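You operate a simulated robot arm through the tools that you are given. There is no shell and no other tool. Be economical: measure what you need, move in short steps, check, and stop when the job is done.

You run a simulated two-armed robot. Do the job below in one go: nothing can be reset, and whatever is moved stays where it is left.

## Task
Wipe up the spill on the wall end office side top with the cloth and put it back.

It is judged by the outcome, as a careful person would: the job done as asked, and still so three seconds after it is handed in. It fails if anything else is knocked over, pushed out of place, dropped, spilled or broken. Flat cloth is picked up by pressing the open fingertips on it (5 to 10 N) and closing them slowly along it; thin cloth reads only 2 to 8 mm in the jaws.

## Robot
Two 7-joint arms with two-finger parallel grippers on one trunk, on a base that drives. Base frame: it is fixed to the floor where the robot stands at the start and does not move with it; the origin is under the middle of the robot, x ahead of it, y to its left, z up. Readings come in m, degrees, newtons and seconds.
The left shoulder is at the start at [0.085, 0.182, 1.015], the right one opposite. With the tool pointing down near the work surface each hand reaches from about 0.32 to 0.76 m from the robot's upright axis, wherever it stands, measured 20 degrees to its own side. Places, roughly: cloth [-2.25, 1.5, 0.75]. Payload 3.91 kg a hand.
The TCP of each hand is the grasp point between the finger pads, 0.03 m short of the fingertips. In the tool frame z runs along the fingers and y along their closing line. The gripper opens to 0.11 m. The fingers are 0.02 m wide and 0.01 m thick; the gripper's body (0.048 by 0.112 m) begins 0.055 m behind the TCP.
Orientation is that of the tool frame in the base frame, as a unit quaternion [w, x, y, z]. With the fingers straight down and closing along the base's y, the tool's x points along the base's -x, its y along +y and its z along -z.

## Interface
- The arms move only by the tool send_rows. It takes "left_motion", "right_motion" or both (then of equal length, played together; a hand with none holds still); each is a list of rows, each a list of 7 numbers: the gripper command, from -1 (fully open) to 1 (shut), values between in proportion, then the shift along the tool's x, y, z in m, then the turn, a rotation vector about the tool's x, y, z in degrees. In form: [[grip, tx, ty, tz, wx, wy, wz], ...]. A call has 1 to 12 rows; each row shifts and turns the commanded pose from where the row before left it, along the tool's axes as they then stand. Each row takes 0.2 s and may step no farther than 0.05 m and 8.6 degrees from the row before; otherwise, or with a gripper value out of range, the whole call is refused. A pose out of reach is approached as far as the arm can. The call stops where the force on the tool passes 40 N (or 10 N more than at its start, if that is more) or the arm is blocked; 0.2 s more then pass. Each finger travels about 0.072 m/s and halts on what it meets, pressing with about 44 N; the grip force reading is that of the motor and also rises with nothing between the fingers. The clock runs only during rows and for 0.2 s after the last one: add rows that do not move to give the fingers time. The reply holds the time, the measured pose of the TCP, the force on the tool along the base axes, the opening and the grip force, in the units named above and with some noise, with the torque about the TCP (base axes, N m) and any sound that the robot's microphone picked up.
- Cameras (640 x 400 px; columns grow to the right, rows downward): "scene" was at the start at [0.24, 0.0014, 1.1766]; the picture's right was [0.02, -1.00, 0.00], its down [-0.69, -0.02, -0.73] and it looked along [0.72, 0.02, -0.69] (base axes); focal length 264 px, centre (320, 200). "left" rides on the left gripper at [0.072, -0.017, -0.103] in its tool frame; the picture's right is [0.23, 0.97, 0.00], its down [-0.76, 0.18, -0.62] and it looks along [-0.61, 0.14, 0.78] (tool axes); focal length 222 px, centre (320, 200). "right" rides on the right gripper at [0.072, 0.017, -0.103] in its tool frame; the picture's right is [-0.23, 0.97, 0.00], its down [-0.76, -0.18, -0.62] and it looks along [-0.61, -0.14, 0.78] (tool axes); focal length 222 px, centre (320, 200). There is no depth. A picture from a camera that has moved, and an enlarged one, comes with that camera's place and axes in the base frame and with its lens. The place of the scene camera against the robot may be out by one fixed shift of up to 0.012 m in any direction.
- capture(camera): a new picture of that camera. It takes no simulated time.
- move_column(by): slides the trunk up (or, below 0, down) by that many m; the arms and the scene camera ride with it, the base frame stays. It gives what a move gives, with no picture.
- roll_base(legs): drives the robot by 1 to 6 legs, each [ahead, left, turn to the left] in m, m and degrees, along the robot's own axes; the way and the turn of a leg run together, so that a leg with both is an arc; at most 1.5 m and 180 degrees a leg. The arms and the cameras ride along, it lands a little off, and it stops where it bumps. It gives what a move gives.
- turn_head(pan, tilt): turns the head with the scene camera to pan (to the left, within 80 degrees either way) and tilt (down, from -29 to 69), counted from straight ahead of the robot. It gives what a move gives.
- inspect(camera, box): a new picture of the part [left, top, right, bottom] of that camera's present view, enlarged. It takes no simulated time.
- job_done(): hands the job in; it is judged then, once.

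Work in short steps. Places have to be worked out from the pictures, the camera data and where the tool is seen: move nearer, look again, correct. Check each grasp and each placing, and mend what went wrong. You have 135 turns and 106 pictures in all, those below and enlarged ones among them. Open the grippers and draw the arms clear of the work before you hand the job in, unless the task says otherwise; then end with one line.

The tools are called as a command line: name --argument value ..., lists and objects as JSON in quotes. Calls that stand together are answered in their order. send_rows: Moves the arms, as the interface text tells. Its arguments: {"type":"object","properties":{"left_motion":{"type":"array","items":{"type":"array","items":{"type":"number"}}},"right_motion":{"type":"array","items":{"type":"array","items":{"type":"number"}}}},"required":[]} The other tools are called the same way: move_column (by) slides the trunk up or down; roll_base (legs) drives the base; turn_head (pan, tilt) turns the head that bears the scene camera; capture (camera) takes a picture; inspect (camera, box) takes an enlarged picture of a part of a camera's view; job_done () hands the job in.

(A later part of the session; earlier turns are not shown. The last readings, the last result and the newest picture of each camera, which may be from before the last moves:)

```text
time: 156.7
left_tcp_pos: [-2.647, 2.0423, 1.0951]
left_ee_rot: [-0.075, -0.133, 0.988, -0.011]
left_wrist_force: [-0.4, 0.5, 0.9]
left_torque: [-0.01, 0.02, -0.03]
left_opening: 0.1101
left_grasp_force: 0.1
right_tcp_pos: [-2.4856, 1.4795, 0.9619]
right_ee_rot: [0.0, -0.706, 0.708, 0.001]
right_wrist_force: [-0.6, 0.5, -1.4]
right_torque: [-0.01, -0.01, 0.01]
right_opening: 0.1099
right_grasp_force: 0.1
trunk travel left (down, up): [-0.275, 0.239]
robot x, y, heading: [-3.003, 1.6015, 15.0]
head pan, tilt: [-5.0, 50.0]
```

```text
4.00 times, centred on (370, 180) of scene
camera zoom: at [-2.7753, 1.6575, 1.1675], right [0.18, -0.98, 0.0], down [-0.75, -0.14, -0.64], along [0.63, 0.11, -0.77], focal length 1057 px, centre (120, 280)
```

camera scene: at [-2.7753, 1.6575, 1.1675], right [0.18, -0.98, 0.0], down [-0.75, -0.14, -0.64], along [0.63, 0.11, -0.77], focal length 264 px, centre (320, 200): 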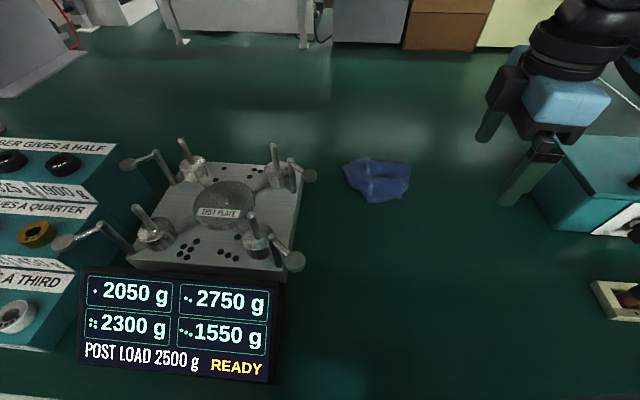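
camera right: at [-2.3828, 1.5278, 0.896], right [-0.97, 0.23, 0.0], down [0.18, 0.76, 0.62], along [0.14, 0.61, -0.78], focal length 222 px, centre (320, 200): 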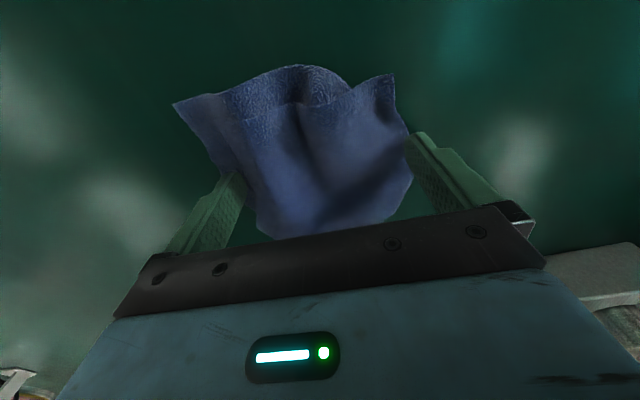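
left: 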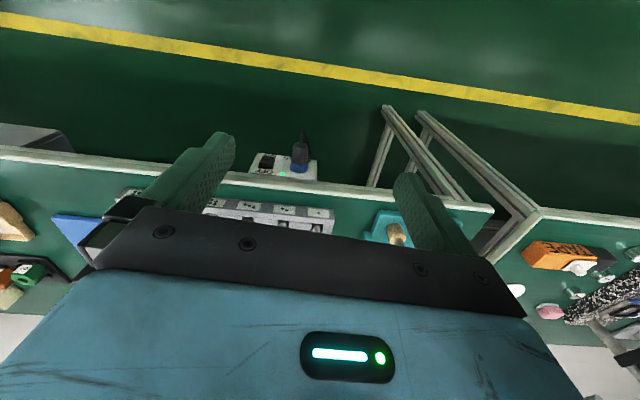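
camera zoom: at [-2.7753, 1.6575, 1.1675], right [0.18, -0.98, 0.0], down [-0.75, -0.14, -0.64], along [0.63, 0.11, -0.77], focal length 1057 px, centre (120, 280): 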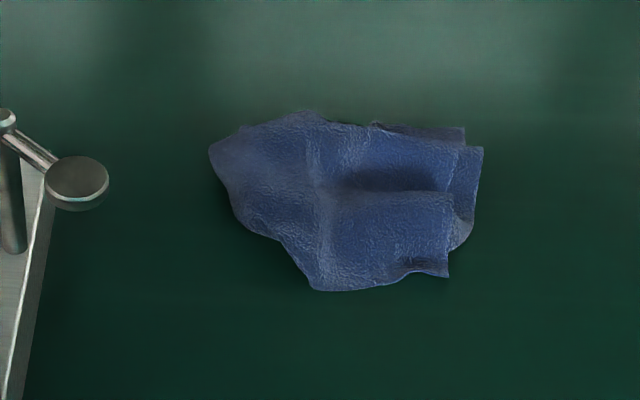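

The cloth lies back in place (within about 1 cm) and the spot is clean. I raise the trunk, back off to clear the arms, and take a last look.

move_column --by 0.15

roll_base --legs '[[-0.35, 0, 0]]'

turn_head --pan -15 --tilt 45

capture --camera "scene"

inspect --camera "scene" --box '[280, 120, 520, 270]'

```text
time: 158.5
left_tcp_pos: [-2.6452, 2.0421, 1.2447]
left_ee_rot: [-0.074, -0.132, 0.988, -0.01]
left_wrist_force: [-0.1, -0.2, -0.5]
left_torque: [-0.02, 0.05, 0.0]
left_opening: 0.1098
left_grasp_force: 0.1
right_tcp_pos: [-2.4855, 1.4793, 1.1128]
right_ee_rot: [0.0, -0.707, 0.707, 0.001]
right_wrist_force: [0.0, 0.7, -0.2]
right_torque: [0.01, -0.02, 0.03]
right_opening: 0.1098
right_grasp_force: 0.0
trunk travel left (down, up): [-0.425, 0.089]
robot x, y, heading: [-3.0058, 1.6031, 15.2]
head pan, tilt: [-5.0, 50.0]
```

```text
time: 160.8
left_tcp_pos: [-2.9831, 1.9501, 1.2459]
left_ee_rot: [-0.074, -0.132, 0.988, -0.012]
left_wrist_force: [-0.2, -0.7, -1.2]
left_torque: [0.01, 0.01, -0.02]
left_opening: 0.1101
left_grasp_force: 0.0
right_tcp_pos: [-2.8213, 1.3884, 1.112]
right_ee_rot: [0.0, -0.707, 0.708, 0.0]
right_wrist_force: [-0.5, 0.6, -0.3]
right_torque: [-0.01, -0.03, -0.02]
right_opening: 0.1102
right_grasp_force: 0.1
trunk travel left (down, up): [-0.425, 0.089]
robot x, y, heading: [-3.338, 1.5106, 15.2]
head pan, tilt: [-5.0, 50.0]
```

```text
time: 161.5
left_tcp_pos: [-2.9818, 1.9488, 1.2465]
left_ee_rot: [-0.074, -0.132, 0.988, -0.011]
left_wrist_force: [0.0, 0.1, 0.1]
left_torque: [0.0, 0.0, 0.01]
left_opening: 0.11
left_grasp_force: 0.0
right_tcp_pos: [-2.8232, 1.3875, 1.1127]
right_ee_rot: [0.0, -0.707, 0.708, 0.0]
right_wrist_force: [-0.7, 0.5, -0.5]
right_torque: [0.0, 0.01, 0.02]
right_opening: 0.1101
right_grasp_force: 0.1
trunk travel left (down, up): [-0.425, 0.089]
robot x, y, heading: [-3.3411, 1.51, 15.2]
head pan, tilt: [-15.0, 45.0]
```

```text
54 pictures are left
camera scene: at [-3.1566, 1.5382, 1.3337], right [0.0, -1.0, 0.0], down [-0.71, 0.0, -0.71], along [0.71, 0.0, -0.71], focal length 264 px, centre (320, 200)
```

scene: 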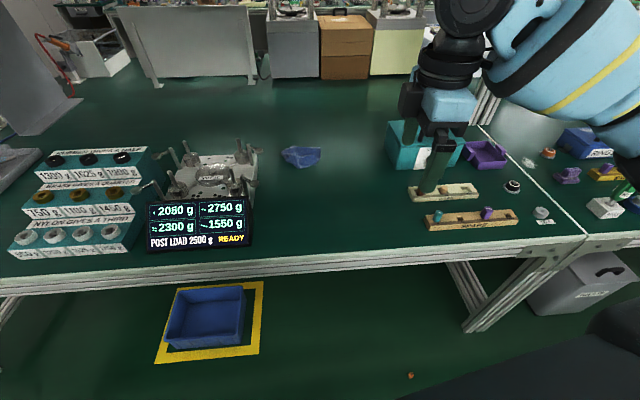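

```text
2.67 times, centred on (400, 195) of scene
camera zoom: at [-3.1566, 1.5382, 1.3337], right [0.0, -1.0, 0.0], down [-0.71, 0.0, -0.71], along [0.71, 0.0, -0.71], focal length 704 px, centre (107, 213)
```

zoom: 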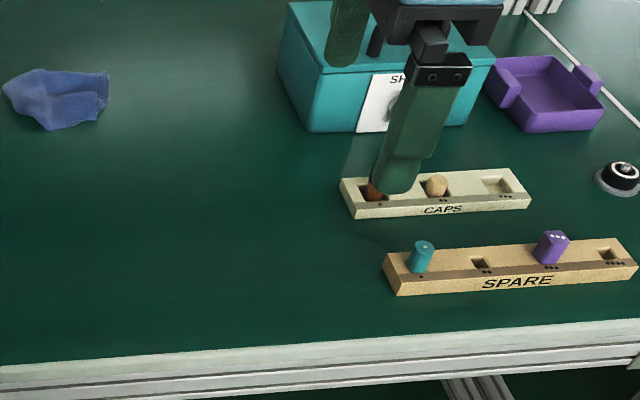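

The SPARE tray has lost its orange peg (it was teal, orange, purple), and an orange object lies on the floor near (411,375): my arm must have brushed it off. I'll check closely and mend it.

inspect --camera "scene" --box '[371, 350, 451, 400]'

send_rows --right_motion '[[-1, 0.0, 0.02, -0.04, 0, 0, 0], [-1, 0.0, 0.02, -0.04, 0, 0, 0], [-1, 0, 0.02, -0.04, 0, 0, 0], [-1, 0, 0.02, 0, 0, 0, 0], [-1, 0, 0, 0, 0, 0, 0]]'

turn_head --pan -35 --tilt 55

capture --camera "scene"

```text
8.00 times, centred on (411, 375) of scene
camera zoom: at [-3.1566, 1.5382, 1.3337], right [0.0, -1.0, 0.0], down [-0.71, 0.0, -0.71], along [0.71, 0.0, -0.71], focal length 2113 px, centre (-408, -1200)
```

zoom: 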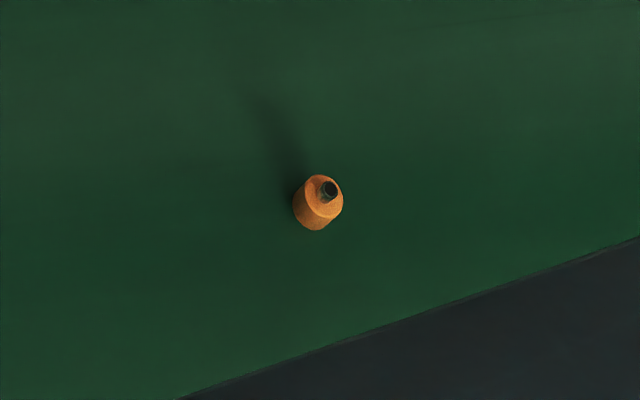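

```text
time: 162.7
left_tcp_pos: [-2.9832, 1.9493, 1.2446]
left_ee_rot: [-0.074, -0.132, 0.988, -0.011]
left_wrist_force: [-0.5, -0.2, -0.4]
left_torque: [0.02, 0.03, 0.02]
left_opening: 0.1103
left_grasp_force: 0.1
right_tcp_pos: [-2.9032, 1.3874, 1.2319]
right_ee_rot: [0.0, -0.707, 0.707, 0.0]
right_wrist_force: [-0.1, 0.1, 0.3]
right_torque: [0.01, -0.02, 0.02]
right_opening: 0.11
right_grasp_force: 0.0
trunk travel left (down, up): [-0.425, 0.089]
robot x, y, heading: [-3.3424, 1.5109, 15.0]
head pan, tilt: [-15.0, 45.0]
```

```text
time: 163.5
left_tcp_pos: [-2.9836, 1.9488, 1.2459]
left_ee_rot: [-0.074, -0.131, 0.989, -0.011]
left_wrist_force: [-0.1, -0.4, -0.4]
left_torque: [0.02, -0.01, -0.02]
left_opening: 0.11
left_grasp_force: 0.0
right_tcp_pos: [-2.9018, 1.3886, 1.2317]
right_ee_rot: [0.0, -0.706, 0.708, 0.001]
right_wrist_force: [-0.5, -0.2, 0.4]
right_torque: [0.0, -0.02, -0.04]
right_opening: 0.11
right_grasp_force: 0.1
trunk travel left (down, up): [-0.425, 0.089]
robot x, y, heading: [-3.3423, 1.5099, 15.0]
head pan, tilt: [-35.0, 55.0]
```

```text
51 pictures are left
camera scene: at [-3.1699, 1.5135, 1.3203], right [-0.34, -0.94, 0.0], down [-0.77, 0.28, -0.57], along [0.54, -0.19, -0.82], focal length 264 px, centre (320, 200)
```

scene: 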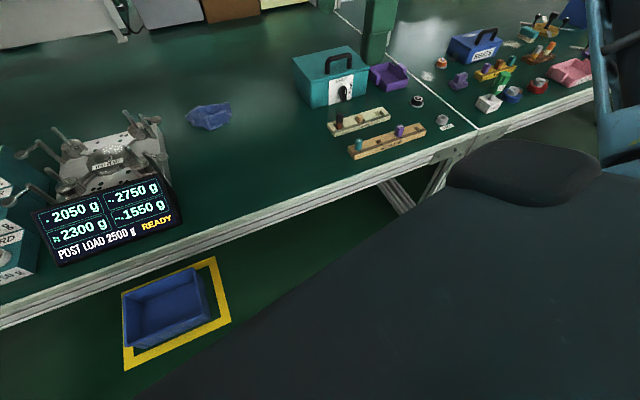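

The orange peg is on the floor at ≈(-2.89, 1.16). I enlarge the trays to confirm what else is there and how pegs sit.

inspect --camera "scene" --box '[310, 90, 450, 178]'

roll_base --legs '[[-0.15, 0, 0], [0, 0, -15]]'

turn_head --pan -25 --tilt 60

capture --camera "scene"

```text
4.55 times, centred on (380, 134) of scene
camera zoom: at [-3.1699, 1.5135, 1.3203], right [-0.34, -0.94, 0.0], down [-0.77, 0.28, -0.57], along [0.54, -0.19, -0.82], focal length 1201 px, centre (47, 500)
```

zoom: 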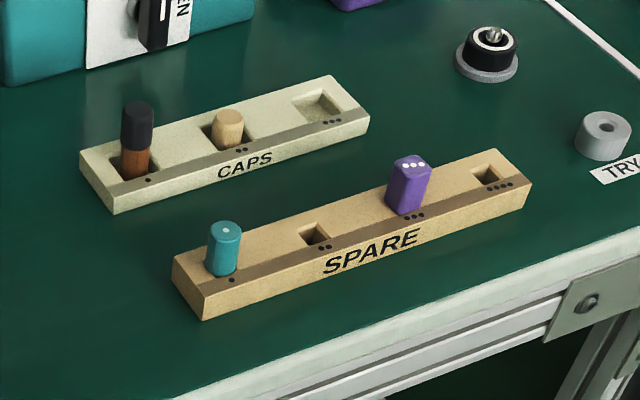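

```text
time: 165.8
left_tcp_pos: [-3.0288, 1.8026, 1.2456]
left_ee_rot: [-0.075, -0.003, 0.997, -0.001]
left_wrist_force: [0.1, -0.1, 0.3]
left_torque: [-0.04, 0.0, 0.0]
left_opening: 0.1098
left_grasp_force: 0.0
right_tcp_pos: [-3.0954, 1.2394, 1.2309]
right_ee_rot: [0.0, -0.609, 0.793, 0.0]
right_wrist_force: [-0.2, 0.3, 0.2]
right_torque: [0.0, 0.03, -0.01]
right_opening: 0.11
right_grasp_force: 0.2
trunk travel left (down, up): [-0.425, 0.089]
robot x, y, heading: [-3.4869, 1.4731, 0.8]
head pan, tilt: [-35.0, 55.0]
```

```text
time: 166.5
left_tcp_pos: [-3.0285, 1.803, 1.2455]
left_ee_rot: [-0.076, -0.002, 0.997, -0.001]
left_wrist_force: [-0.7, 0.3, -0.1]
left_torque: [-0.02, -0.01, -0.01]
left_opening: 0.1101
left_grasp_force: 0.0
right_tcp_pos: [-3.0962, 1.2383, 1.2321]
right_ee_rot: [0.0, -0.609, 0.793, 0.0]
right_wrist_force: [-0.6, -0.7, 0.0]
right_torque: [-0.01, 0.0, 0.01]
right_opening: 0.1099
right_grasp_force: 0.1
trunk travel left (down, up): [-0.425, 0.089]
robot x, y, heading: [-3.487, 1.4759, 0.1]
head pan, tilt: [-25.0, 60.0]
```

```text
49 pictures are left
camera scene: at [-3.3203, 1.4439, 1.3143], right [-0.42, -0.91, 0.0], down [-0.79, 0.36, -0.5], along [0.45, -0.21, -0.87], focal length 264 px, centre (320, 200)
```

scene: 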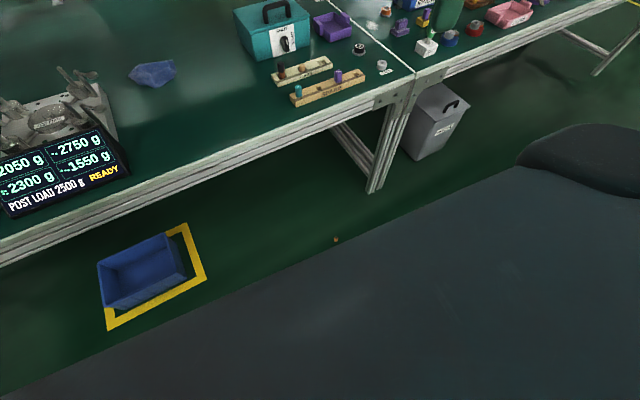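

Both views agree: peg at ≈(-2.90, 1.155) on the floor. I place the robot so it lies in the right arm's range and bring the right hand over it.

roll_base --legs '[[0.1, -0.1, 0]]'

capture --camera "scene"

capture --camera "right"

```text
time: 168.0
left_tcp_pos: [-2.9279, 1.7049, 1.2445]
left_ee_rot: [-0.075, -0.003, 0.997, -0.001]
left_wrist_force: [-0.8, 0.1, -0.6]
left_torque: [0.03, 0.0, -0.02]
left_opening: 0.11
left_grasp_force: 0.1
right_tcp_pos: [-2.9965, 1.1406, 1.2314]
right_ee_rot: [0.0, -0.609, 0.793, 0.0]
right_wrist_force: [-0.2, -0.4, 0.3]
right_torque: [-0.03, 0.0, 0.01]
right_opening: 0.1101
right_grasp_force: 0.0
trunk travel left (down, up): [-0.425, 0.089]
robot x, y, heading: [-3.3893, 1.3754, 0.3]
head pan, tilt: [-25.0, 60.0]
```

```text
48 pictures are left
camera scene: at [-3.2202, 1.3451, 1.3143], right [-0.42, -0.91, 0.0], down [-0.79, 0.36, -0.5], along [0.45, -0.21, -0.87], focal length 264 px, centre (320, 200)
```

scene: 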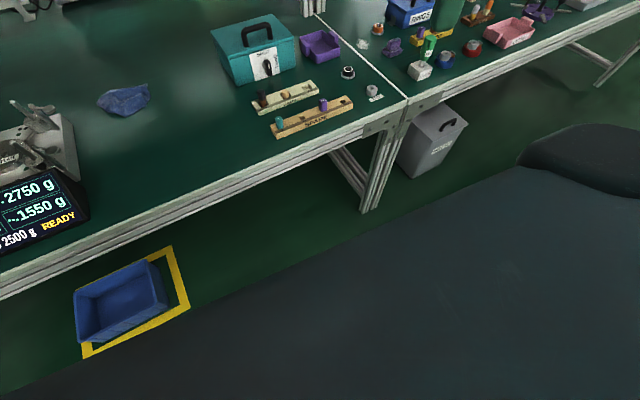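

```text
47 pictures are left
camera right: at [-3.0319, 1.0756, 1.3356], right [-0.88, 0.47, 0.0], down [0.37, 0.69, 0.62], along [0.29, 0.55, -0.78], focal length 222 px, centre (320, 200)
```

right: 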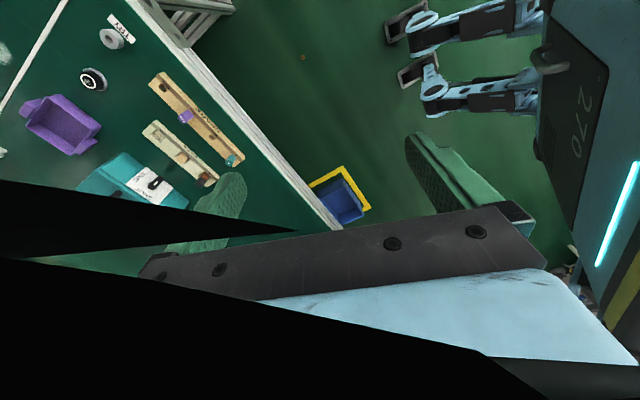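

The wrist view also gives (-2.90, 1.154). I square the hand (closing along x), move it over the peg, and lower the trunk.

send_rows --right_motion '[[-1, 0, 0, 0, 0, 0, -7.5], [-1, 0, 0, 0, 0, 0, -7.5], [-1, -0.005, -0.032, 0, 0, 0, 0], [-1, -0.005, -0.032, 0, 0, 0, 0], [-1, -0.004, -0.032, 0, 0, 0, 0], [-1, 0, 0, 0, 0, 0, 0]]'

move_column --by -0.42

capture --camera "right"

```text
time: 169.4
left_tcp_pos: [-2.9292, 1.7042, 1.2459]
left_ee_rot: [-0.076, -0.003, 0.997, 0.0]
left_wrist_force: [0.4, 0.6, 0.5]
left_torque: [0.04, 0.01, 0.0]
left_opening: 0.1103
left_grasp_force: 0.0
right_tcp_pos: [-2.9012, 1.1544, 1.231]
right_ee_rot: [0.001, 0.707, -0.707, 0.0]
right_wrist_force: [0.0, -0.1, -0.3]
right_torque: [0.03, -0.01, -0.01]
right_opening: 0.1099
right_grasp_force: 0.0
trunk travel left (down, up): [-0.425, 0.089]
robot x, y, heading: [-3.3899, 1.3703, 0.1]
head pan, tilt: [-25.0, 60.0]
```

```text
refused: -0.42 is not a number from -0.4 to 0.4
```

```text
46 pictures are left
camera right: at [-2.9186, 1.0827, 1.3354], right [-0.97, 0.23, 0.0], down [0.18, 0.76, 0.62], along [0.14, 0.61, -0.78], focal length 222 px, centre (320, 200)
```

right: 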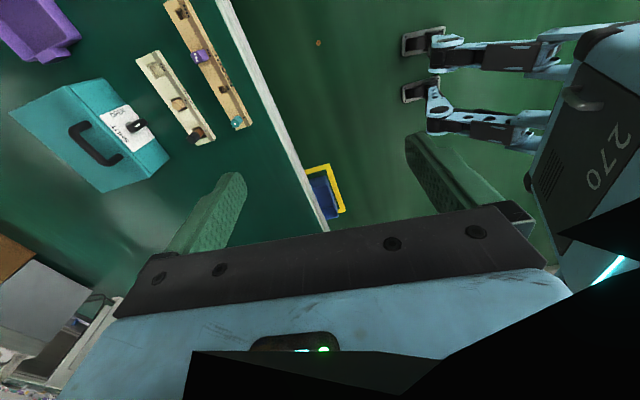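

Bench edge measured at x≈-2.745, clear of the hand. Lowering the trunk 0.4 m in one allowed step.

move_column --by -0.4

send_rows --right_motion '[[-1, 0, 0, 0.05, 0, 0, 0], [-1, 0, 0, 0.05, 0, 0, 0], [-1, 0, 0, 0.05, 0, 0, 0], [-1, 0, 0, 0.05, 0, 0, 0], [-1, 0, 0, 0.05, 0, 0, 0], [-1, 0, 0, 0.05, 0, 0, 0], [-1, 0, 0, 0, 0, 0, 0]]'

inspect --camera "right" --box '[220, 0, 420, 125]'

capture --camera "scene"

```text
time: 173.3
left_tcp_pos: [-2.8512, 1.7032, 0.7504]
left_ee_rot: [-0.19, -0.003, 0.982, -0.002]
left_wrist_force: [0.1, -0.8, 0.3]
left_torque: [-0.03, 0.01, -0.04]
left_opening: 0.1097
left_grasp_force: 0.1
right_tcp_pos: [-2.8997, 1.1527, 0.8318]
right_ee_rot: [0.0, -0.707, 0.707, -0.001]
right_wrist_force: [0.2, 0.0, -0.2]
right_torque: [0.0, 0.03, -0.01]
right_opening: 0.11
right_grasp_force: 0.1
trunk travel left (down, up): [-0.025, 0.489]
robot x, y, heading: [-3.3861, 1.3743, 0.2]
head pan, tilt: [-25.0, 60.0]
```

```text
time: 174.9
left_tcp_pos: [-2.852, 1.7036, 0.7499]
left_ee_rot: [-0.19, -0.002, 0.982, -0.001]
left_wrist_force: [1.1, -0.8, 1.1]
left_torque: [0.0, -0.02, -0.01]
left_opening: 0.1099
left_grasp_force: 0.1
right_tcp_pos: [-2.9004, 1.1551, 0.5313]
right_ee_rot: [0.0, 0.707, -0.707, 0.0]
right_wrist_force: [0.1, -0.1, -0.2]
right_torque: [0.03, -0.02, -0.01]
right_opening: 0.1099
right_grasp_force: 0.1
trunk travel left (down, up): [-0.025, 0.489]
robot x, y, heading: [-3.3868, 1.3734, 0.4]
head pan, tilt: [-25.0, 60.0]
```

```text
3.20 times, centred on (320, 62) of right
camera zoom: at [-2.9174, 1.0828, 0.6357], right [-0.97, 0.23, 0.0], down [0.18, 0.76, 0.62], along [0.14, 0.61, -0.78], focal length 711 px, centre (320, 640)
```

zoom: 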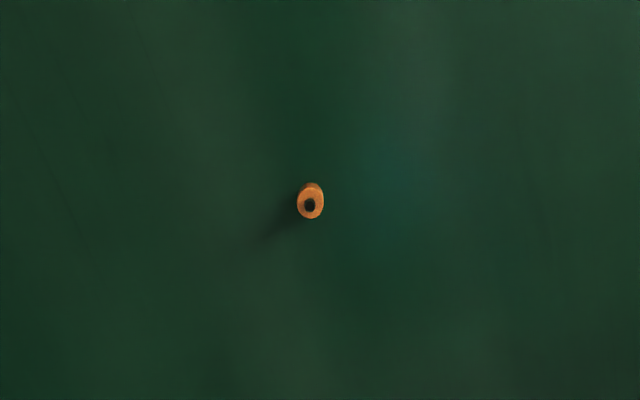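

```text
44 pictures are left
camera scene: at [-3.0789, 1.3459, 0.8801], right [-0.42, -0.91, 0.0], down [-0.79, 0.36, -0.5], along [0.45, -0.21, -0.87], focal length 264 px, centre (320, 200)
```

scene: 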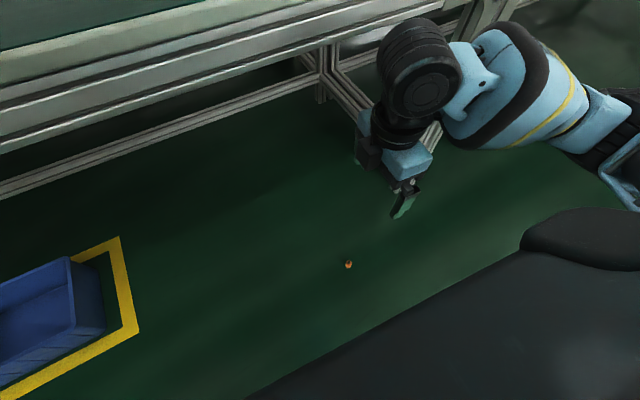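

The peg (≈2.5 cm wide) seems to be standing on the floor with its dark stub up, i.e. upside down. I go lower for a close look.

send_rows --right_motion '[[-1, 0, 0, 0.05, 0, 0, 0], [-1, 0, 0, 0.05, 0, 0, 0], [-1, 0, 0, 0.05, 0, 0, 0], [-1, 0, 0, 0.05, 0, 0, 0], [-1, 0, 0, 0.05, 0, 0, 0], [-1, 0, 0, 0.05, 0, 0, 0], [-1, 0, 0, 0.04, 0, 0, 0], [-1, 0, 0, 0, 0, 0, 0]]'

inspect --camera "right" --box '[240, 10, 400, 110]'

capture --camera "scene"

```text
time: 176.7
left_tcp_pos: [-2.8511, 1.7039, 0.749]
left_ee_rot: [-0.19, -0.003, 0.982, -0.002]
left_wrist_force: [1.0, -0.2, 0.1]
left_torque: [-0.01, 0.02, 0.03]
left_opening: 0.1102
left_grasp_force: 0.0
right_tcp_pos: [-2.8995, 1.1533, 0.1907]
right_ee_rot: [0.0, -0.707, 0.707, 0.0]
right_wrist_force: [0.3, 0.3, -0.3]
right_torque: [0.02, -0.03, 0.0]
right_opening: 0.1099
right_grasp_force: 0.1
trunk travel left (down, up): [-0.025, 0.489]
robot x, y, heading: [-3.3855, 1.3696, 0.3]
head pan, tilt: [-25.0, 60.0]
```

```text
4.00 times, centred on (320, 60) of right
camera zoom: at [-2.917, 1.082, 0.2952], right [-0.97, 0.23, 0.0], down [0.18, 0.76, 0.62], along [0.14, 0.61, -0.78], focal length 888 px, centre (320, 760)
```

zoom: 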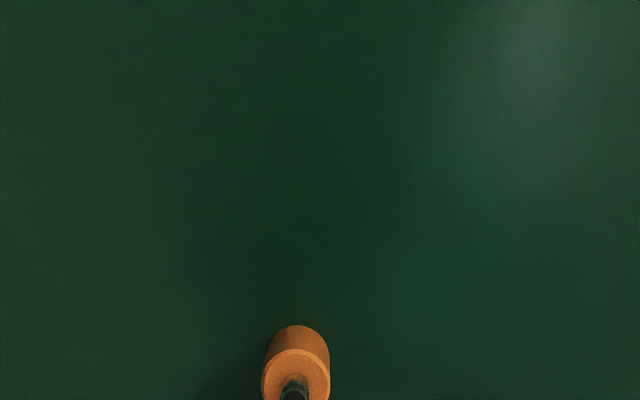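

```text
42 pictures are left
camera scene: at [-3.0789, 1.3459, 0.8801], right [-0.42, -0.91, 0.0], down [-0.79, 0.36, -0.5], along [0.45, -0.21, -0.87], focal length 264 px, centre (320, 200)
```

scene: 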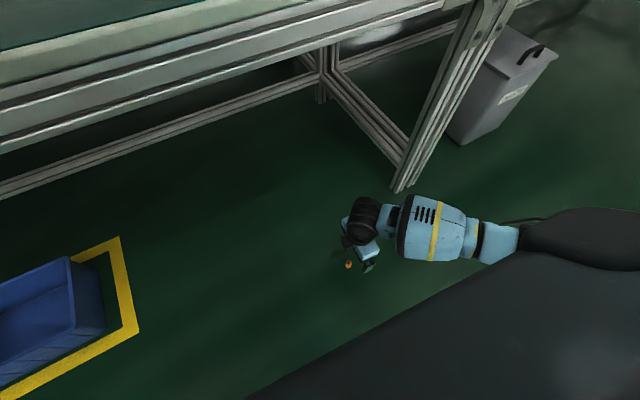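

inspect --camera "scene" --box '[318, 245, 382, 285]'

inspect --camera "right" --box '[240, 60, 400, 160]'

```text
10.00 times, centred on (350, 265) of scene
camera zoom: at [-3.0789, 1.3459, 0.8801], right [-0.42, -0.91, 0.0], down [-0.79, 0.36, -0.5], along [0.45, -0.21, -0.87], focal length 2642 px, centre (20, -450)
```

zoom: 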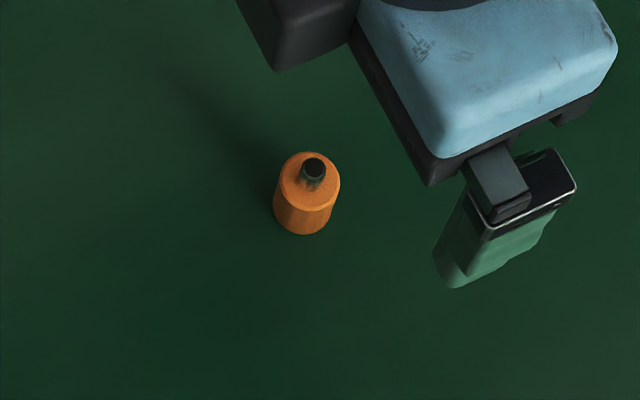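

```text
4.00 times, centred on (320, 110) of right
camera zoom: at [-2.917, 1.082, 0.2952], right [-0.97, 0.23, 0.0], down [0.18, 0.76, 0.62], along [0.14, 0.61, -0.78], focal length 888 px, centre (320, 560)
```

zoom: 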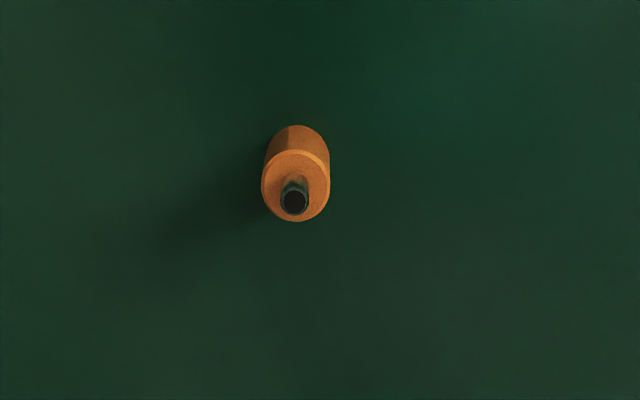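

The peg stands upside down (head ⌀≈2 cm, 2.5 cm tall, stem up) at ≈(-2.894, 1.155). My plan: pick it, lay it on its side at the bench's front edge with a horizontal gripper, re-grip from above, then pitch it upright (stem down) into hole 2. First I turn the hand +90° so it closes along y.

send_rows --right_motion '[[-1, 0, 0, 0, 0, 0, 8.2], [-1, 0, 0, 0, 0, 0, 8.2], [-1, 0, 0, 0, 0, 0, 8.2], [-1, 0, 0, 0, 0, 0, 8.2], [-1, 0, 0, 0, 0, 0, 8.2], [-1, 0, 0, 0, 0, 0, 8.2], [-1, 0, 0, 0, 0, 0, 8.2], [-1, 0, 0, 0, 0, 0, 8.2], [-1, 0, 0, 0, 0, 0, 8.2], [-1, 0, 0, 0, 0, 0, 8.2], [-1, 0, 0, 0, 0, 0, 8.0], [-1, 0, 0, 0, 0, 0, 0]]'

inspect --camera "right" --box '[240, 50, 400, 150]'

```text
time: 179.3
left_tcp_pos: [-2.8513, 1.7036, 0.7496]
left_ee_rot: [-0.19, -0.004, 0.982, -0.002]
left_wrist_force: [-0.2, -0.1, -0.3]
left_torque: [0.02, -0.02, 0.0]
left_opening: 0.1099
left_grasp_force: 0.1
right_tcp_pos: [-2.8997, 1.154, 0.1927]
right_ee_rot: [-0.001, 0.001, 1.0, 0.0]
right_wrist_force: [-0.5, 0.0, 0.5]
right_torque: [-0.04, 0.01, 0.01]
right_opening: 0.1101
right_grasp_force: 0.1
trunk travel left (down, up): [-0.025, 0.489]
robot x, y, heading: [-3.389, 1.3723, 0.2]
head pan, tilt: [-25.0, 60.0]
```

```text
4.00 times, centred on (320, 100) of right
camera zoom: at [-2.9728, 1.1723, 0.2957], right [0.23, 0.97, 0.0], down [0.76, -0.18, 0.62], along [0.61, -0.14, -0.78], focal length 888 px, centre (320, 600)
```

zoom: 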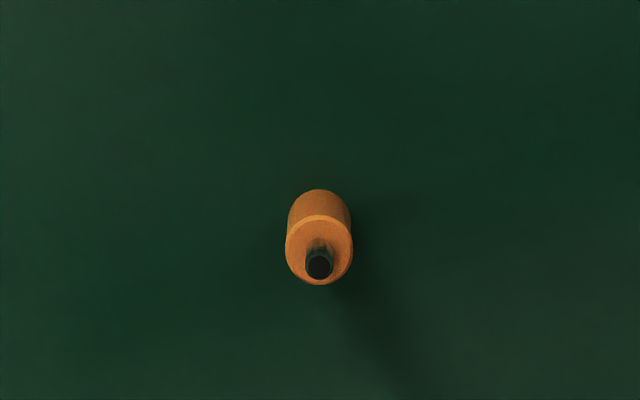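

Peg at (-2.891, 1.154). I descend over it to just above the floor.

send_rows --right_motion '[[-1, -0.008, 0, 0.04, 0, 0, 0], [-1, 0, 0, 0.04, 0, 0, 0], [-1, 0, 0, 0.03, 0, 0, 0], [-1, 0, 0, 0.02, 0, 0, 0], [-1, 0, 0, 0.015, 0, 0, 0], [-1, 0, 0, 0.01, 0, 0, 0], [-1, 0, 0, 0, 0, 0, 0]]'

capture --camera "right"

```text
time: 180.9
left_tcp_pos: [-2.8521, 1.7036, 0.7498]
left_ee_rot: [-0.19, -0.002, 0.982, -0.002]
left_wrist_force: [-0.5, -0.5, 0.8]
left_torque: [0.0, -0.01, -0.02]
left_opening: 0.1099
left_grasp_force: 0.1
right_tcp_pos: [-2.8918, 1.1545, 0.0374]
right_ee_rot: [0.0, 0.001, 1.0, 0.0]
right_wrist_force: [0.8, -0.7, 0.1]
right_torque: [0.01, 0.0, 0.03]
right_opening: 0.1101
right_grasp_force: 0.1
trunk travel left (down, up): [-0.025, 0.489]
robot x, y, heading: [-3.3865, 1.3753, 0.6]
head pan, tilt: [-25.0, 60.0]
```

```text
38 pictures are left
camera right: at [-2.9646, 1.1724, 0.1403], right [0.23, 0.97, 0.0], down [0.76, -0.18, 0.62], along [0.61, -0.14, -0.78], focal length 222 px, centre (320, 200)
```

right: 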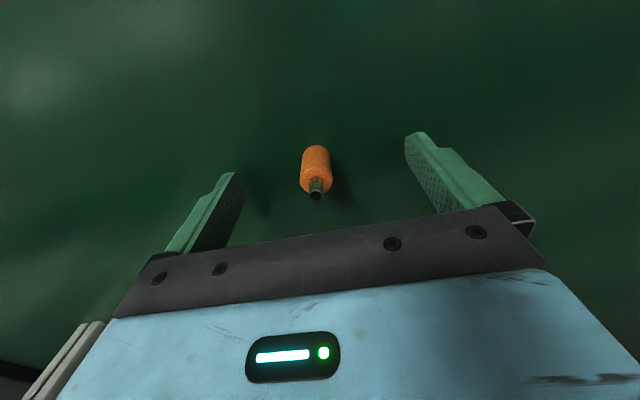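

Centred between the fingers. Lower 3 mm and close.

send_rows --right_motion '[[-0.6, 0, 0, 0.002, 0, 0, 0], [-0.2, 0, 0, 0.001, 0, 0, 0], [0.2, 0, 0, 0, 0, 0, 0], [0.5, 0, 0, 0, 0, 0, 0], [0.8, 0, 0, 0, 0, 0, 0], [1, 0, 0, 0, 0, 0, 0], [1, 0, 0, 0, 0, 0, 0]]'

send_rows --right_motion '[[1, 0, 0, -0.03, 0, 0, 0], [1, 0, 0, -0.04, 0, 0, 0], [1, 0, 0, -0.05, 0, 0, 0], [1, 0, 0, -0.05, 0, 0, 0], [1, 0, 0, -0.05, 0, 0, 0], [1, 0, 0, -0.05, 0, 0, 0], [1, 0, 0, -0.05, 0, 0, 0], [1, 0, 0, -0.05, 0, 0, 0], [1, 0, 0, -0.05, 0, 0, 0], [1, 0, 0, -0.05, 0, 0, 0], [1, 0, 0, 0, 0, 0, 0]]'

inspect --camera "right" --box '[240, 110, 400, 210]'

```text
time: 182.5
left_tcp_pos: [-2.8514, 1.704, 0.749]
left_ee_rot: [-0.189, -0.003, 0.982, -0.001]
left_wrist_force: [0.1, -0.2, -1.1]
left_torque: [0.01, 0.03, 0.0]
left_opening: 0.1102
left_grasp_force: 0.0
right_tcp_pos: [-2.8917, 1.1553, 0.0341]
right_ee_rot: [-0.001, 0.0, 1.0, 0.0]
right_wrist_force: [-0.5, 0.2, -0.3]
right_torque: [0.01, 0.03, 0.01]
right_opening: 0.0184
right_grasp_force: 43.9
trunk travel left (down, up): [-0.025, 0.489]
robot x, y, heading: [-3.386, 1.3708, 0.4]
head pan, tilt: [-25.0, 60.0]
```

```text
time: 184.9
left_tcp_pos: [-2.8513, 1.7042, 0.749]
left_ee_rot: [-0.19, -0.003, 0.982, -0.001]
left_wrist_force: [-0.6, 0.5, 0.0]
left_torque: [0.02, -0.01, 0.0]
left_opening: 0.1096
left_grasp_force: 0.2
right_tcp_pos: [-2.8929, 1.1549, 0.5045]
right_ee_rot: [0.0, 0.001, 1.0, 0.0]
right_wrist_force: [0.4, -0.5, 0.3]
right_torque: [0.03, 0.01, -0.01]
right_opening: 0.0
right_grasp_force: 37.7
trunk travel left (down, up): [-0.025, 0.489]
robot x, y, heading: [-3.3879, 1.3745, 0.2]
head pan, tilt: [-25.0, 60.0]
```

```text
4.00 times, centred on (320, 160) of right
camera zoom: at [-2.9658, 1.1718, 0.6076], right [0.23, 0.97, 0.0], down [0.76, -0.18, 0.62], along [0.61, -0.14, -0.78], focal length 888 px, centre (320, 360)
```

zoom: 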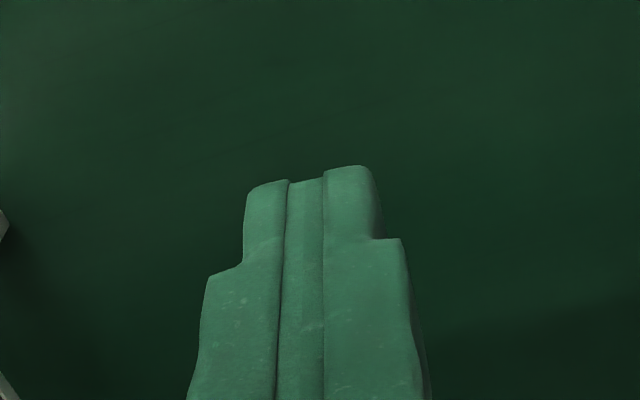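

The peg slipped out of the tips. I open and look where it is.

send_rows --right_motion '[[-1, 0, 0, 0, 0, 0, 0], [-1, 0, 0, 0, 0, 0, 0], [-1, 0, 0, 0, 0, 0, 0], [-1, 0, 0, 0, 0, 0, 0]]'

capture --camera "right"

capture --camera "scene"

```text
time: 185.9
left_tcp_pos: [-2.8523, 1.7032, 0.7497]
left_ee_rot: [-0.19, -0.003, 0.982, -0.001]
left_wrist_force: [-0.5, 0.2, 0.0]
left_torque: [0.02, 0.01, 0.03]
left_opening: 0.1101
left_grasp_force: 0.1
right_tcp_pos: [-2.8938, 1.1548, 0.5037]
right_ee_rot: [0.0, 0.001, 1.0, -0.001]
right_wrist_force: [1.0, -0.7, 1.2]
right_torque: [-0.02, -0.02, -0.02]
right_opening: 0.1101
right_grasp_force: 0.0
trunk travel left (down, up): [-0.025, 0.489]
robot x, y, heading: [-3.3864, 1.3719, 0.1]
head pan, tilt: [-25.0, 60.0]
```

```text
36 pictures are left
camera right: at [-2.9655, 1.1719, 0.6072], right [0.23, 0.97, 0.0], down [0.76, -0.18, 0.62], along [0.61, -0.14, -0.78], focal length 222 px, centre (320, 200)
```

right: 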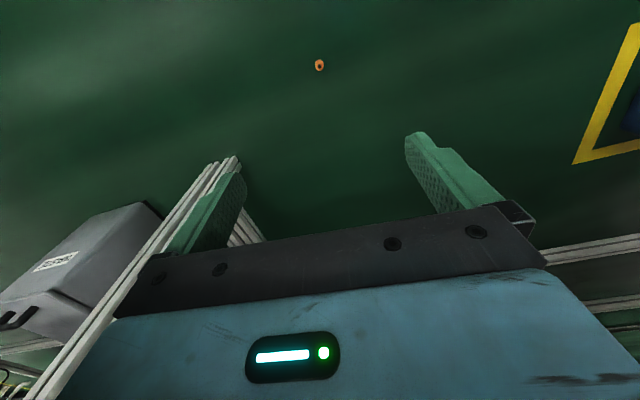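

```text
35 pictures are left
camera scene: at [-3.0789, 1.3459, 0.8801], right [-0.42, -0.91, 0.0], down [-0.79, 0.36, -0.5], along [0.45, -0.21, -0.87], focal length 264 px, centre (320, 200)
```

scene: 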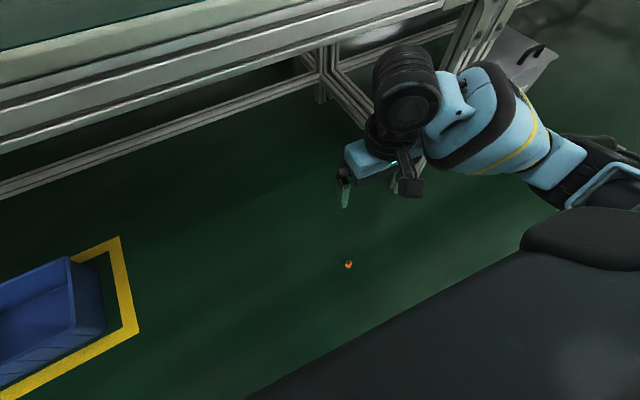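

The peg is still standing in the same place (-2.8915, 1.154). I retry with the tips right down at the floor and a slow lift.

send_rows --right_motion '[[-1, 0, 0, 0.05, 0, 0, 0], [-1, 0, 0, 0.05, 0, 0, 0], [-1, 0, 0, 0.05, 0, 0, 0], [-1, 0, 0, 0.05, 0, 0, 0], [-1, 0, 0, 0.05, 0, 0, 0], [-1, 0, 0, 0.05, 0, 0, 0], [-1, 0, 0, 0.05, 0, 0, 0], [-1, 0, 0, 0.05, 0, 0, 0], [-1, -0.001, 0, 0.04, 0, 0, 0], [-1, 0, 0, 0.025, 0, 0, 0], [-1, 0, 0, 0.006, 0, 0, 0], [-1, 0, 0, 0, 0, 0, 0]]'

send_rows --right_motion '[[-1, 0, 0, 0.003, 0, 0, 0], [-1, 0, 0, 0, 0, 0, 0]]'

inspect --camera "right" --box '[200, 110, 440, 260]'

```text
time: 188.5
left_tcp_pos: [-2.8509, 1.7049, 0.7492]
left_ee_rot: [-0.19, -0.003, 0.982, -0.001]
left_wrist_force: [-0.5, -0.4, -0.2]
left_torque: [-0.04, 0.01, 0.0]
left_opening: 0.11
left_grasp_force: 0.0
right_tcp_pos: [-2.8901, 1.1549, 0.032]
right_ee_rot: [0.0, 0.0, 1.0, 0.0]
right_wrist_force: [-0.1, -0.3, -0.1]
right_torque: [-0.01, -0.01, 0.0]
right_opening: 0.1098
right_grasp_force: 0.1
trunk travel left (down, up): [-0.025, 0.489]
robot x, y, heading: [-3.3853, 1.3738, 0.1]
head pan, tilt: [-25.0, 60.0]
```

```text
time: 189.1
left_tcp_pos: [-2.8516, 1.7037, 0.7488]
left_ee_rot: [-0.19, -0.004, 0.982, -0.002]
left_wrist_force: [0.2, -0.1, 0.1]
left_torque: [-0.01, 0.04, -0.02]
left_opening: 0.11
left_grasp_force: 0.0
right_tcp_pos: [-2.8903, 1.1552, 0.0301]
right_ee_rot: [0.001, 0.001, 1.0, 0.0]
right_wrist_force: [-7.1, -0.9, 17.0]
right_torque: [0.94, 0.25, 0.46]
right_opening: 0.1094
right_grasp_force: 0.1
trunk travel left (down, up): [-0.025, 0.489]
robot x, y, heading: [-3.3892, 1.3726, 0.4]
head pan, tilt: [-25.0, 60.0]
```

```text
2.67 times, centred on (320, 185) of right
camera zoom: at [-2.964, 1.1725, 0.1337], right [0.23, 0.97, 0.0], down [0.76, -0.18, 0.62], along [0.61, -0.14, -0.78], focal length 592 px, centre (320, 240)
```

zoom: 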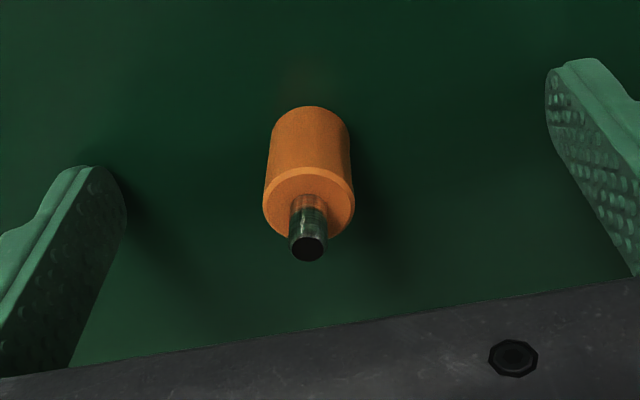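

Peg head is ≈3.1 cm tall, ⌀1.9 cm, centre x≈-2.893. I adjust 2.5 mm, ease off the floor, close and lift slowly.

send_rows --right_motion '[[-1, 0.0025, 0, -0.003, 0, 0, 0], [-0.6, 0, 0, 0, 0, 0, 0], [-0.2, 0, 0, 0, 0, 0, 0], [0.2, 0, 0, 0, 0, 0, 0], [0.5, 0, 0, 0, 0, 0, 0], [0.8, 0, 0, 0, 0, 0, 0], [1, 0, 0, 0, 0, 0, 0], [1, 0, 0, 0, 0, 0, 0], [1, 0, 0, 0, 0, 0, 0]]'

send_rows --right_motion '[[1, 0, 0, -0.005, 0, 0, 0], [1, 0, 0, -0.005, 0, 0, 0], [1, 0, 0, -0.01, 0, 0, 0], [1, 0, 0, -0.02, 0, 0, 0], [1, 0, 0, 0, 0, 0, 0]]'

inspect --camera "right" --box '[200, 90, 440, 240]'

```text
time: 191.1
left_tcp_pos: [-2.8514, 1.7044, 0.7488]
left_ee_rot: [-0.19, -0.003, 0.982, -0.001]
left_wrist_force: [0.8, 0.7, -0.5]
left_torque: [0.0, -0.01, -0.02]
left_opening: 0.1099
left_grasp_force: 0.0
right_tcp_pos: [-2.8932, 1.154, 0.0327]
right_ee_rot: [0.001, 0.0, 1.0, 0.0]
right_wrist_force: [-0.3, 0.7, 0.1]
right_torque: [-0.02, -0.01, 0.02]
right_opening: 0.0185
right_grasp_force: 43.5
trunk travel left (down, up): [-0.025, 0.489]
robot x, y, heading: [-3.3859, 1.3707, 0.4]
head pan, tilt: [-25.0, 60.0]
```

```text
time: 192.3
left_tcp_pos: [-2.8495, 1.7031, 0.7502]
left_ee_rot: [-0.19, -0.003, 0.982, -0.001]
left_wrist_force: [-0.9, -0.9, 0.1]
left_torque: [-0.03, -0.02, -0.01]
left_opening: 0.1099
left_grasp_force: 0.0
right_tcp_pos: [-2.8933, 1.1552, 0.0724]
right_ee_rot: [0.0, 0.0, 1.0, 0.0]
right_wrist_force: [-0.2, -0.5, -0.4]
right_torque: [0.0, 0.0, -0.01]
right_opening: 0.0185
right_grasp_force: 44.2
trunk travel left (down, up): [-0.025, 0.489]
robot x, y, heading: [-3.3904, 1.3737, 0.0]
head pan, tilt: [-25.0, 60.0]
```

```text
2.67 times, centred on (320, 165) of right
camera zoom: at [-2.9665, 1.172, 0.1771], right [0.23, 0.97, 0.0], down [0.76, -0.18, 0.62], along [0.61, -0.14, -0.78], focal length 592 px, centre (320, 293)
```

zoom: 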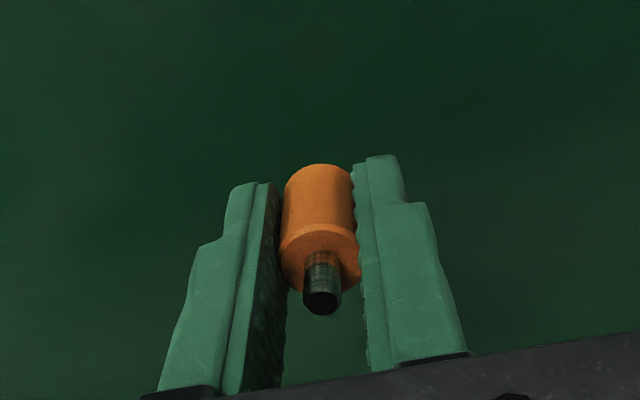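

Held (18.5 mm). I raise it gently, then bring the trunk up 0.4 m.

send_rows --right_motion '[[1, 0, 0, -0.02, 0, 0, 0], [1, 0, 0, -0.03, 0, 0, 0], [1, 0, 0, -0.035, 0, 0, 0], [1, 0, 0, -0.035, 0, 0, 0], [1, 0, 0, -0.035, 0, 0, 0], [1, 0, 0, -0.035, 0, 0, 0], [1, 0, 0, -0.035, 0, 0, 0], [1, 0, 0, -0.035, 0, 0, 0], [1, 0, 0, -0.035, 0, 0, 0], [1, 0, 0, -0.035, 0, 0, 0], [1, 0, 0, -0.03, 0, 0, 0], [1, 0, 0, -0.02, 0, 0, 0]]'

move_column --by 0.4

```text
time: 194.9
left_tcp_pos: [-2.8522, 1.7034, 0.7499]
left_ee_rot: [-0.19, -0.003, 0.982, -0.002]
left_wrist_force: [-0.1, -0.1, 0.1]
left_torque: [-0.02, 0.01, 0.03]
left_opening: 0.1102
left_grasp_force: 0.1
right_tcp_pos: [-2.8936, 1.1542, 0.4526]
right_ee_rot: [0.0, 0.002, 1.0, -0.001]
right_wrist_force: [-0.3, -0.3, -0.8]
right_torque: [-0.01, -0.01, 0.01]
right_opening: 0.0187
right_grasp_force: 44.4
trunk travel left (down, up): [-0.025, 0.489]
robot x, y, heading: [-3.3862, 1.3742, 0.3]
head pan, tilt: [-25.0, 60.0]
```

```text
time: 198.7
left_tcp_pos: [-2.8506, 1.7038, 1.149]
left_ee_rot: [-0.191, -0.002, 0.982, -0.002]
left_wrist_force: [0.6, 0.1, -0.3]
left_torque: [-0.02, 0.01, 0.01]
left_opening: 0.1099
left_grasp_force: 0.0
right_tcp_pos: [-2.8934, 1.1542, 0.8525]
right_ee_rot: [0.001, 0.0, 1.0, 0.0]
right_wrist_force: [0.4, -0.2, -0.6]
right_torque: [-0.01, 0.02, -0.01]
right_opening: 0.0182
right_grasp_force: 44.0
trunk travel left (down, up): [-0.425, 0.089]
robot x, y, heading: [-3.3841, 1.3734, 0.3]
head pan, tilt: [-25.0, 60.0]
```

Now I move it up/left to (-2.79, 1.33, 0.95) and pitch the gripper to point forward.

send_rows --right_motion '[[1, -0.02, 0.035, -0.02, 0, 0, 0], [1, -0.02, 0.035, -0.02, 0, 0, 0], [1, -0.02, 0.035, -0.02, 0, 0, 0], [1, -0.02, 0.035, -0.02, 0, 0, 0], [1, -0.02, 0.036, -0.02, 0, 0, 0], [1, 0, 0, 0, 0, 0, 0]]'

send_rows --right_motion '[[1, 0, 0, 0, 0, -8.2, 0], [1, 0, 0, 0, 0, -8.2, 0], [1, 0, 0, 0, 0, -8.2, 0], [1, 0, 0, 0, 0, -8.2, 0], [1, 0, 0, 0, 0, -8.2, 0], [1, 0, 0, 0, 0, -8.2, 0], [1, 0, 0, 0, 0, -8.2, 0], [1, 0, 0, 0, 0, -8.2, 0], [1, 0, 0, 0, 0, -8.2, 0], [1, 0, 0, 0, 0, -8.2, 0], [1, 0, 0, 0, 0, -8.0, 0], [1, 0, 0, 0, 0, 0, 0]]'

turn_head --pan -5 --tilt 45

capture --camera "scene"

```text
time: 200.1
left_tcp_pos: [-2.8514, 1.7029, 1.1501]
left_ee_rot: [-0.19, -0.002, 0.982, -0.002]
left_wrist_force: [-0.8, -0.2, -0.7]
left_torque: [0.0, 0.02, 0.0]
left_opening: 0.1099
left_grasp_force: 0.0
right_tcp_pos: [-2.7928, 1.3301, 0.9539]
right_ee_rot: [0.0, 0.0, 1.0, 0.001]
right_wrist_force: [0.6, -0.5, -0.5]
right_torque: [0.01, -0.01, 0.03]
right_opening: 0.0185
right_grasp_force: 44.2
trunk travel left (down, up): [-0.425, 0.089]
robot x, y, heading: [-3.3898, 1.3698, 0.6]
head pan, tilt: [-25.0, 60.0]
```

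```text
time: 202.7
left_tcp_pos: [-2.8518, 1.705, 1.1505]
left_ee_rot: [-0.19, -0.003, 0.982, -0.002]
left_wrist_force: [-0.4, -0.2, 0.6]
left_torque: [-0.01, -0.02, -0.01]
left_opening: 0.1104
left_grasp_force: 0.0
right_tcp_pos: [-2.794, 1.3305, 0.9525]
right_ee_rot: [0.708, -0.001, 0.706, 0.001]
right_wrist_force: [0.8, -0.2, -1.1]
right_torque: [0.0, -0.02, -0.01]
right_opening: 0.0187
right_grasp_force: 44.1
trunk travel left (down, up): [-0.425, 0.089]
robot x, y, heading: [-3.3903, 1.3734, 0.3]
head pan, tilt: [-25.0, 60.0]
```

```text
time: 203.5
left_tcp_pos: [-2.8507, 1.7035, 1.1491]
left_ee_rot: [-0.19, -0.003, 0.982, -0.002]
left_wrist_force: [0.4, 0.3, -0.2]
left_torque: [-0.02, 0.0, -0.01]
left_opening: 0.1099
left_grasp_force: 0.0
right_tcp_pos: [-2.7922, 1.3301, 0.9517]
right_ee_rot: [0.707, 0.0, 0.707, 0.0]
right_wrist_force: [0.6, -0.2, -0.7]
right_torque: [-0.01, 0.01, 0.03]
right_opening: 0.0183
right_grasp_force: 44.3
trunk travel left (down, up): [-0.425, 0.089]
robot x, y, heading: [-3.3884, 1.3751, 0.3]
head pan, tilt: [-5.0, 45.0]
```

```text
32 pictures are left
camera scene: at [-3.1998, 1.3662, 1.3337], right [-0.08, -1.0, 0.0], down [-0.71, 0.06, -0.71], along [0.7, -0.06, -0.71], focal length 264 px, centre (320, 200)
```

scene: 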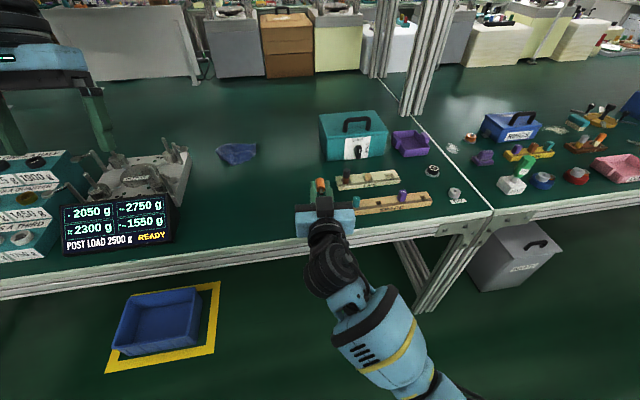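

Pitch worked (tool points +x, peg horizontal, stem toward the palm). I bring it to (-2.735, 1.36) just above the bench edge.

send_rows --right_motion '[[1, 0, 0.03, 0, 0, 0, 0], [1, 0.04, 0, 0.02, 0, 0, 0], [1, 0.04, 0, 0.02, 0, 0, 0], [1, 0.04, 0, 0.018, 0, 0, 0], [1, 0.03, 0, 0, 0, 0, 0], [1, 0.015, 0, 0, 0, 0, 0], [1, 0, 0, 0, 0, 0, 0]]'

send_rows --right_motion '[[1, 0.005, 0, 0, 0, 0, 0], [1, 0.004, 0, 0, 0, 0, 0], [1, 0, 0, 0, 0, 0, 0]]'

inspect --camera "scene" --box '[270, 160, 430, 260]'

```text
time: 205.1
left_tcp_pos: [-2.8511, 1.7027, 1.1491]
left_ee_rot: [-0.189, -0.003, 0.982, -0.002]
left_wrist_force: [0.5, -0.6, 0.3]
left_torque: [-0.02, 0.01, 0.0]
left_opening: 0.1101
left_grasp_force: 0.2
right_tcp_pos: [-2.735, 1.3597, 0.788]
right_ee_rot: [0.708, 0.001, 0.706, 0.0]
right_wrist_force: [0.4, 0.3, -0.4]
right_torque: [0.03, 0.01, 0.02]
right_opening: 0.0185
right_grasp_force: 44.1
trunk travel left (down, up): [-0.425, 0.089]
robot x, y, heading: [-3.3876, 1.3766, 0.2]
head pan, tilt: [-5.0, 45.0]
```

```text
time: 205.9
left_tcp_pos: [-2.8504, 1.7044, 1.1503]
left_ee_rot: [-0.19, -0.002, 0.982, -0.002]
left_wrist_force: [-0.1, 0.1, 0.1]
left_torque: [-0.03, 0.03, 0.01]
left_opening: 0.11
left_grasp_force: 0.2
right_tcp_pos: [-2.7351, 1.3605, 0.7781]
right_ee_rot: [0.707, 0.0, 0.707, -0.001]
right_wrist_force: [-0.5, -0.6, -0.8]
right_torque: [-0.01, 0.0, -0.01]
right_opening: 0.0183
right_grasp_force: 43.6
trunk travel left (down, up): [-0.425, 0.089]
robot x, y, heading: [-3.3879, 1.3701, 0.3]
head pan, tilt: [-5.0, 45.0]
```

```text
4.00 times, centred on (350, 210) of scene
camera zoom: at [-3.1998, 1.3664, 1.3337], right [-0.08, -1.0, 0.0], down [-0.7, 0.06, -0.71], along [0.7, -0.06, -0.71], focal length 1057 px, centre (200, 160)
```

zoom: 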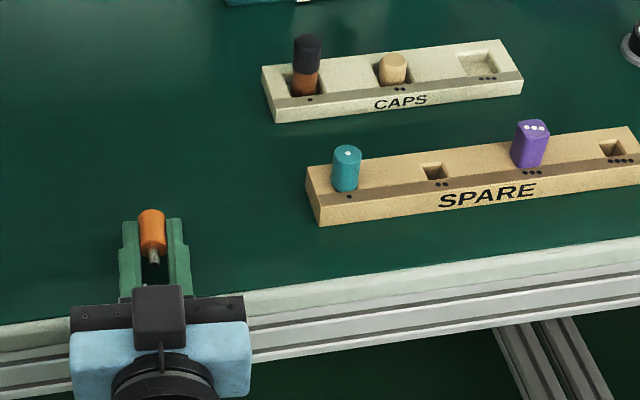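

Good view: peg between the fingertips just above the bench, clear of the trays. Lowering to contact.

send_rows --right_motion '[[1, 0.003, 0, 0, 0, 0, 0], [1, 0.002, 0, 0, 0, 0, 0], [1, 0, 0, 0, 0, 0, 0]]'

```text
time: 206.7
left_tcp_pos: [-2.8507, 1.7036, 1.1505]
left_ee_rot: [-0.19, -0.003, 0.982, -0.002]
left_wrist_force: [0.2, -0.6, 0.1]
left_torque: [-0.03, -0.02, 0.03]
left_opening: 0.1098
left_grasp_force: 0.0
right_tcp_pos: [-2.7347, 1.3612, 0.7749]
right_ee_rot: [0.707, 0.0, 0.707, -0.001]
right_wrist_force: [0.2, -0.3, -0.6]
right_torque: [-0.02, 0.03, -0.01]
right_opening: 0.0182
right_grasp_force: 44.8
trunk travel left (down, up): [-0.425, 0.089]
robot x, y, heading: [-3.3883, 1.3728, 0.4]
head pan, tilt: [-5.0, 45.0]
```

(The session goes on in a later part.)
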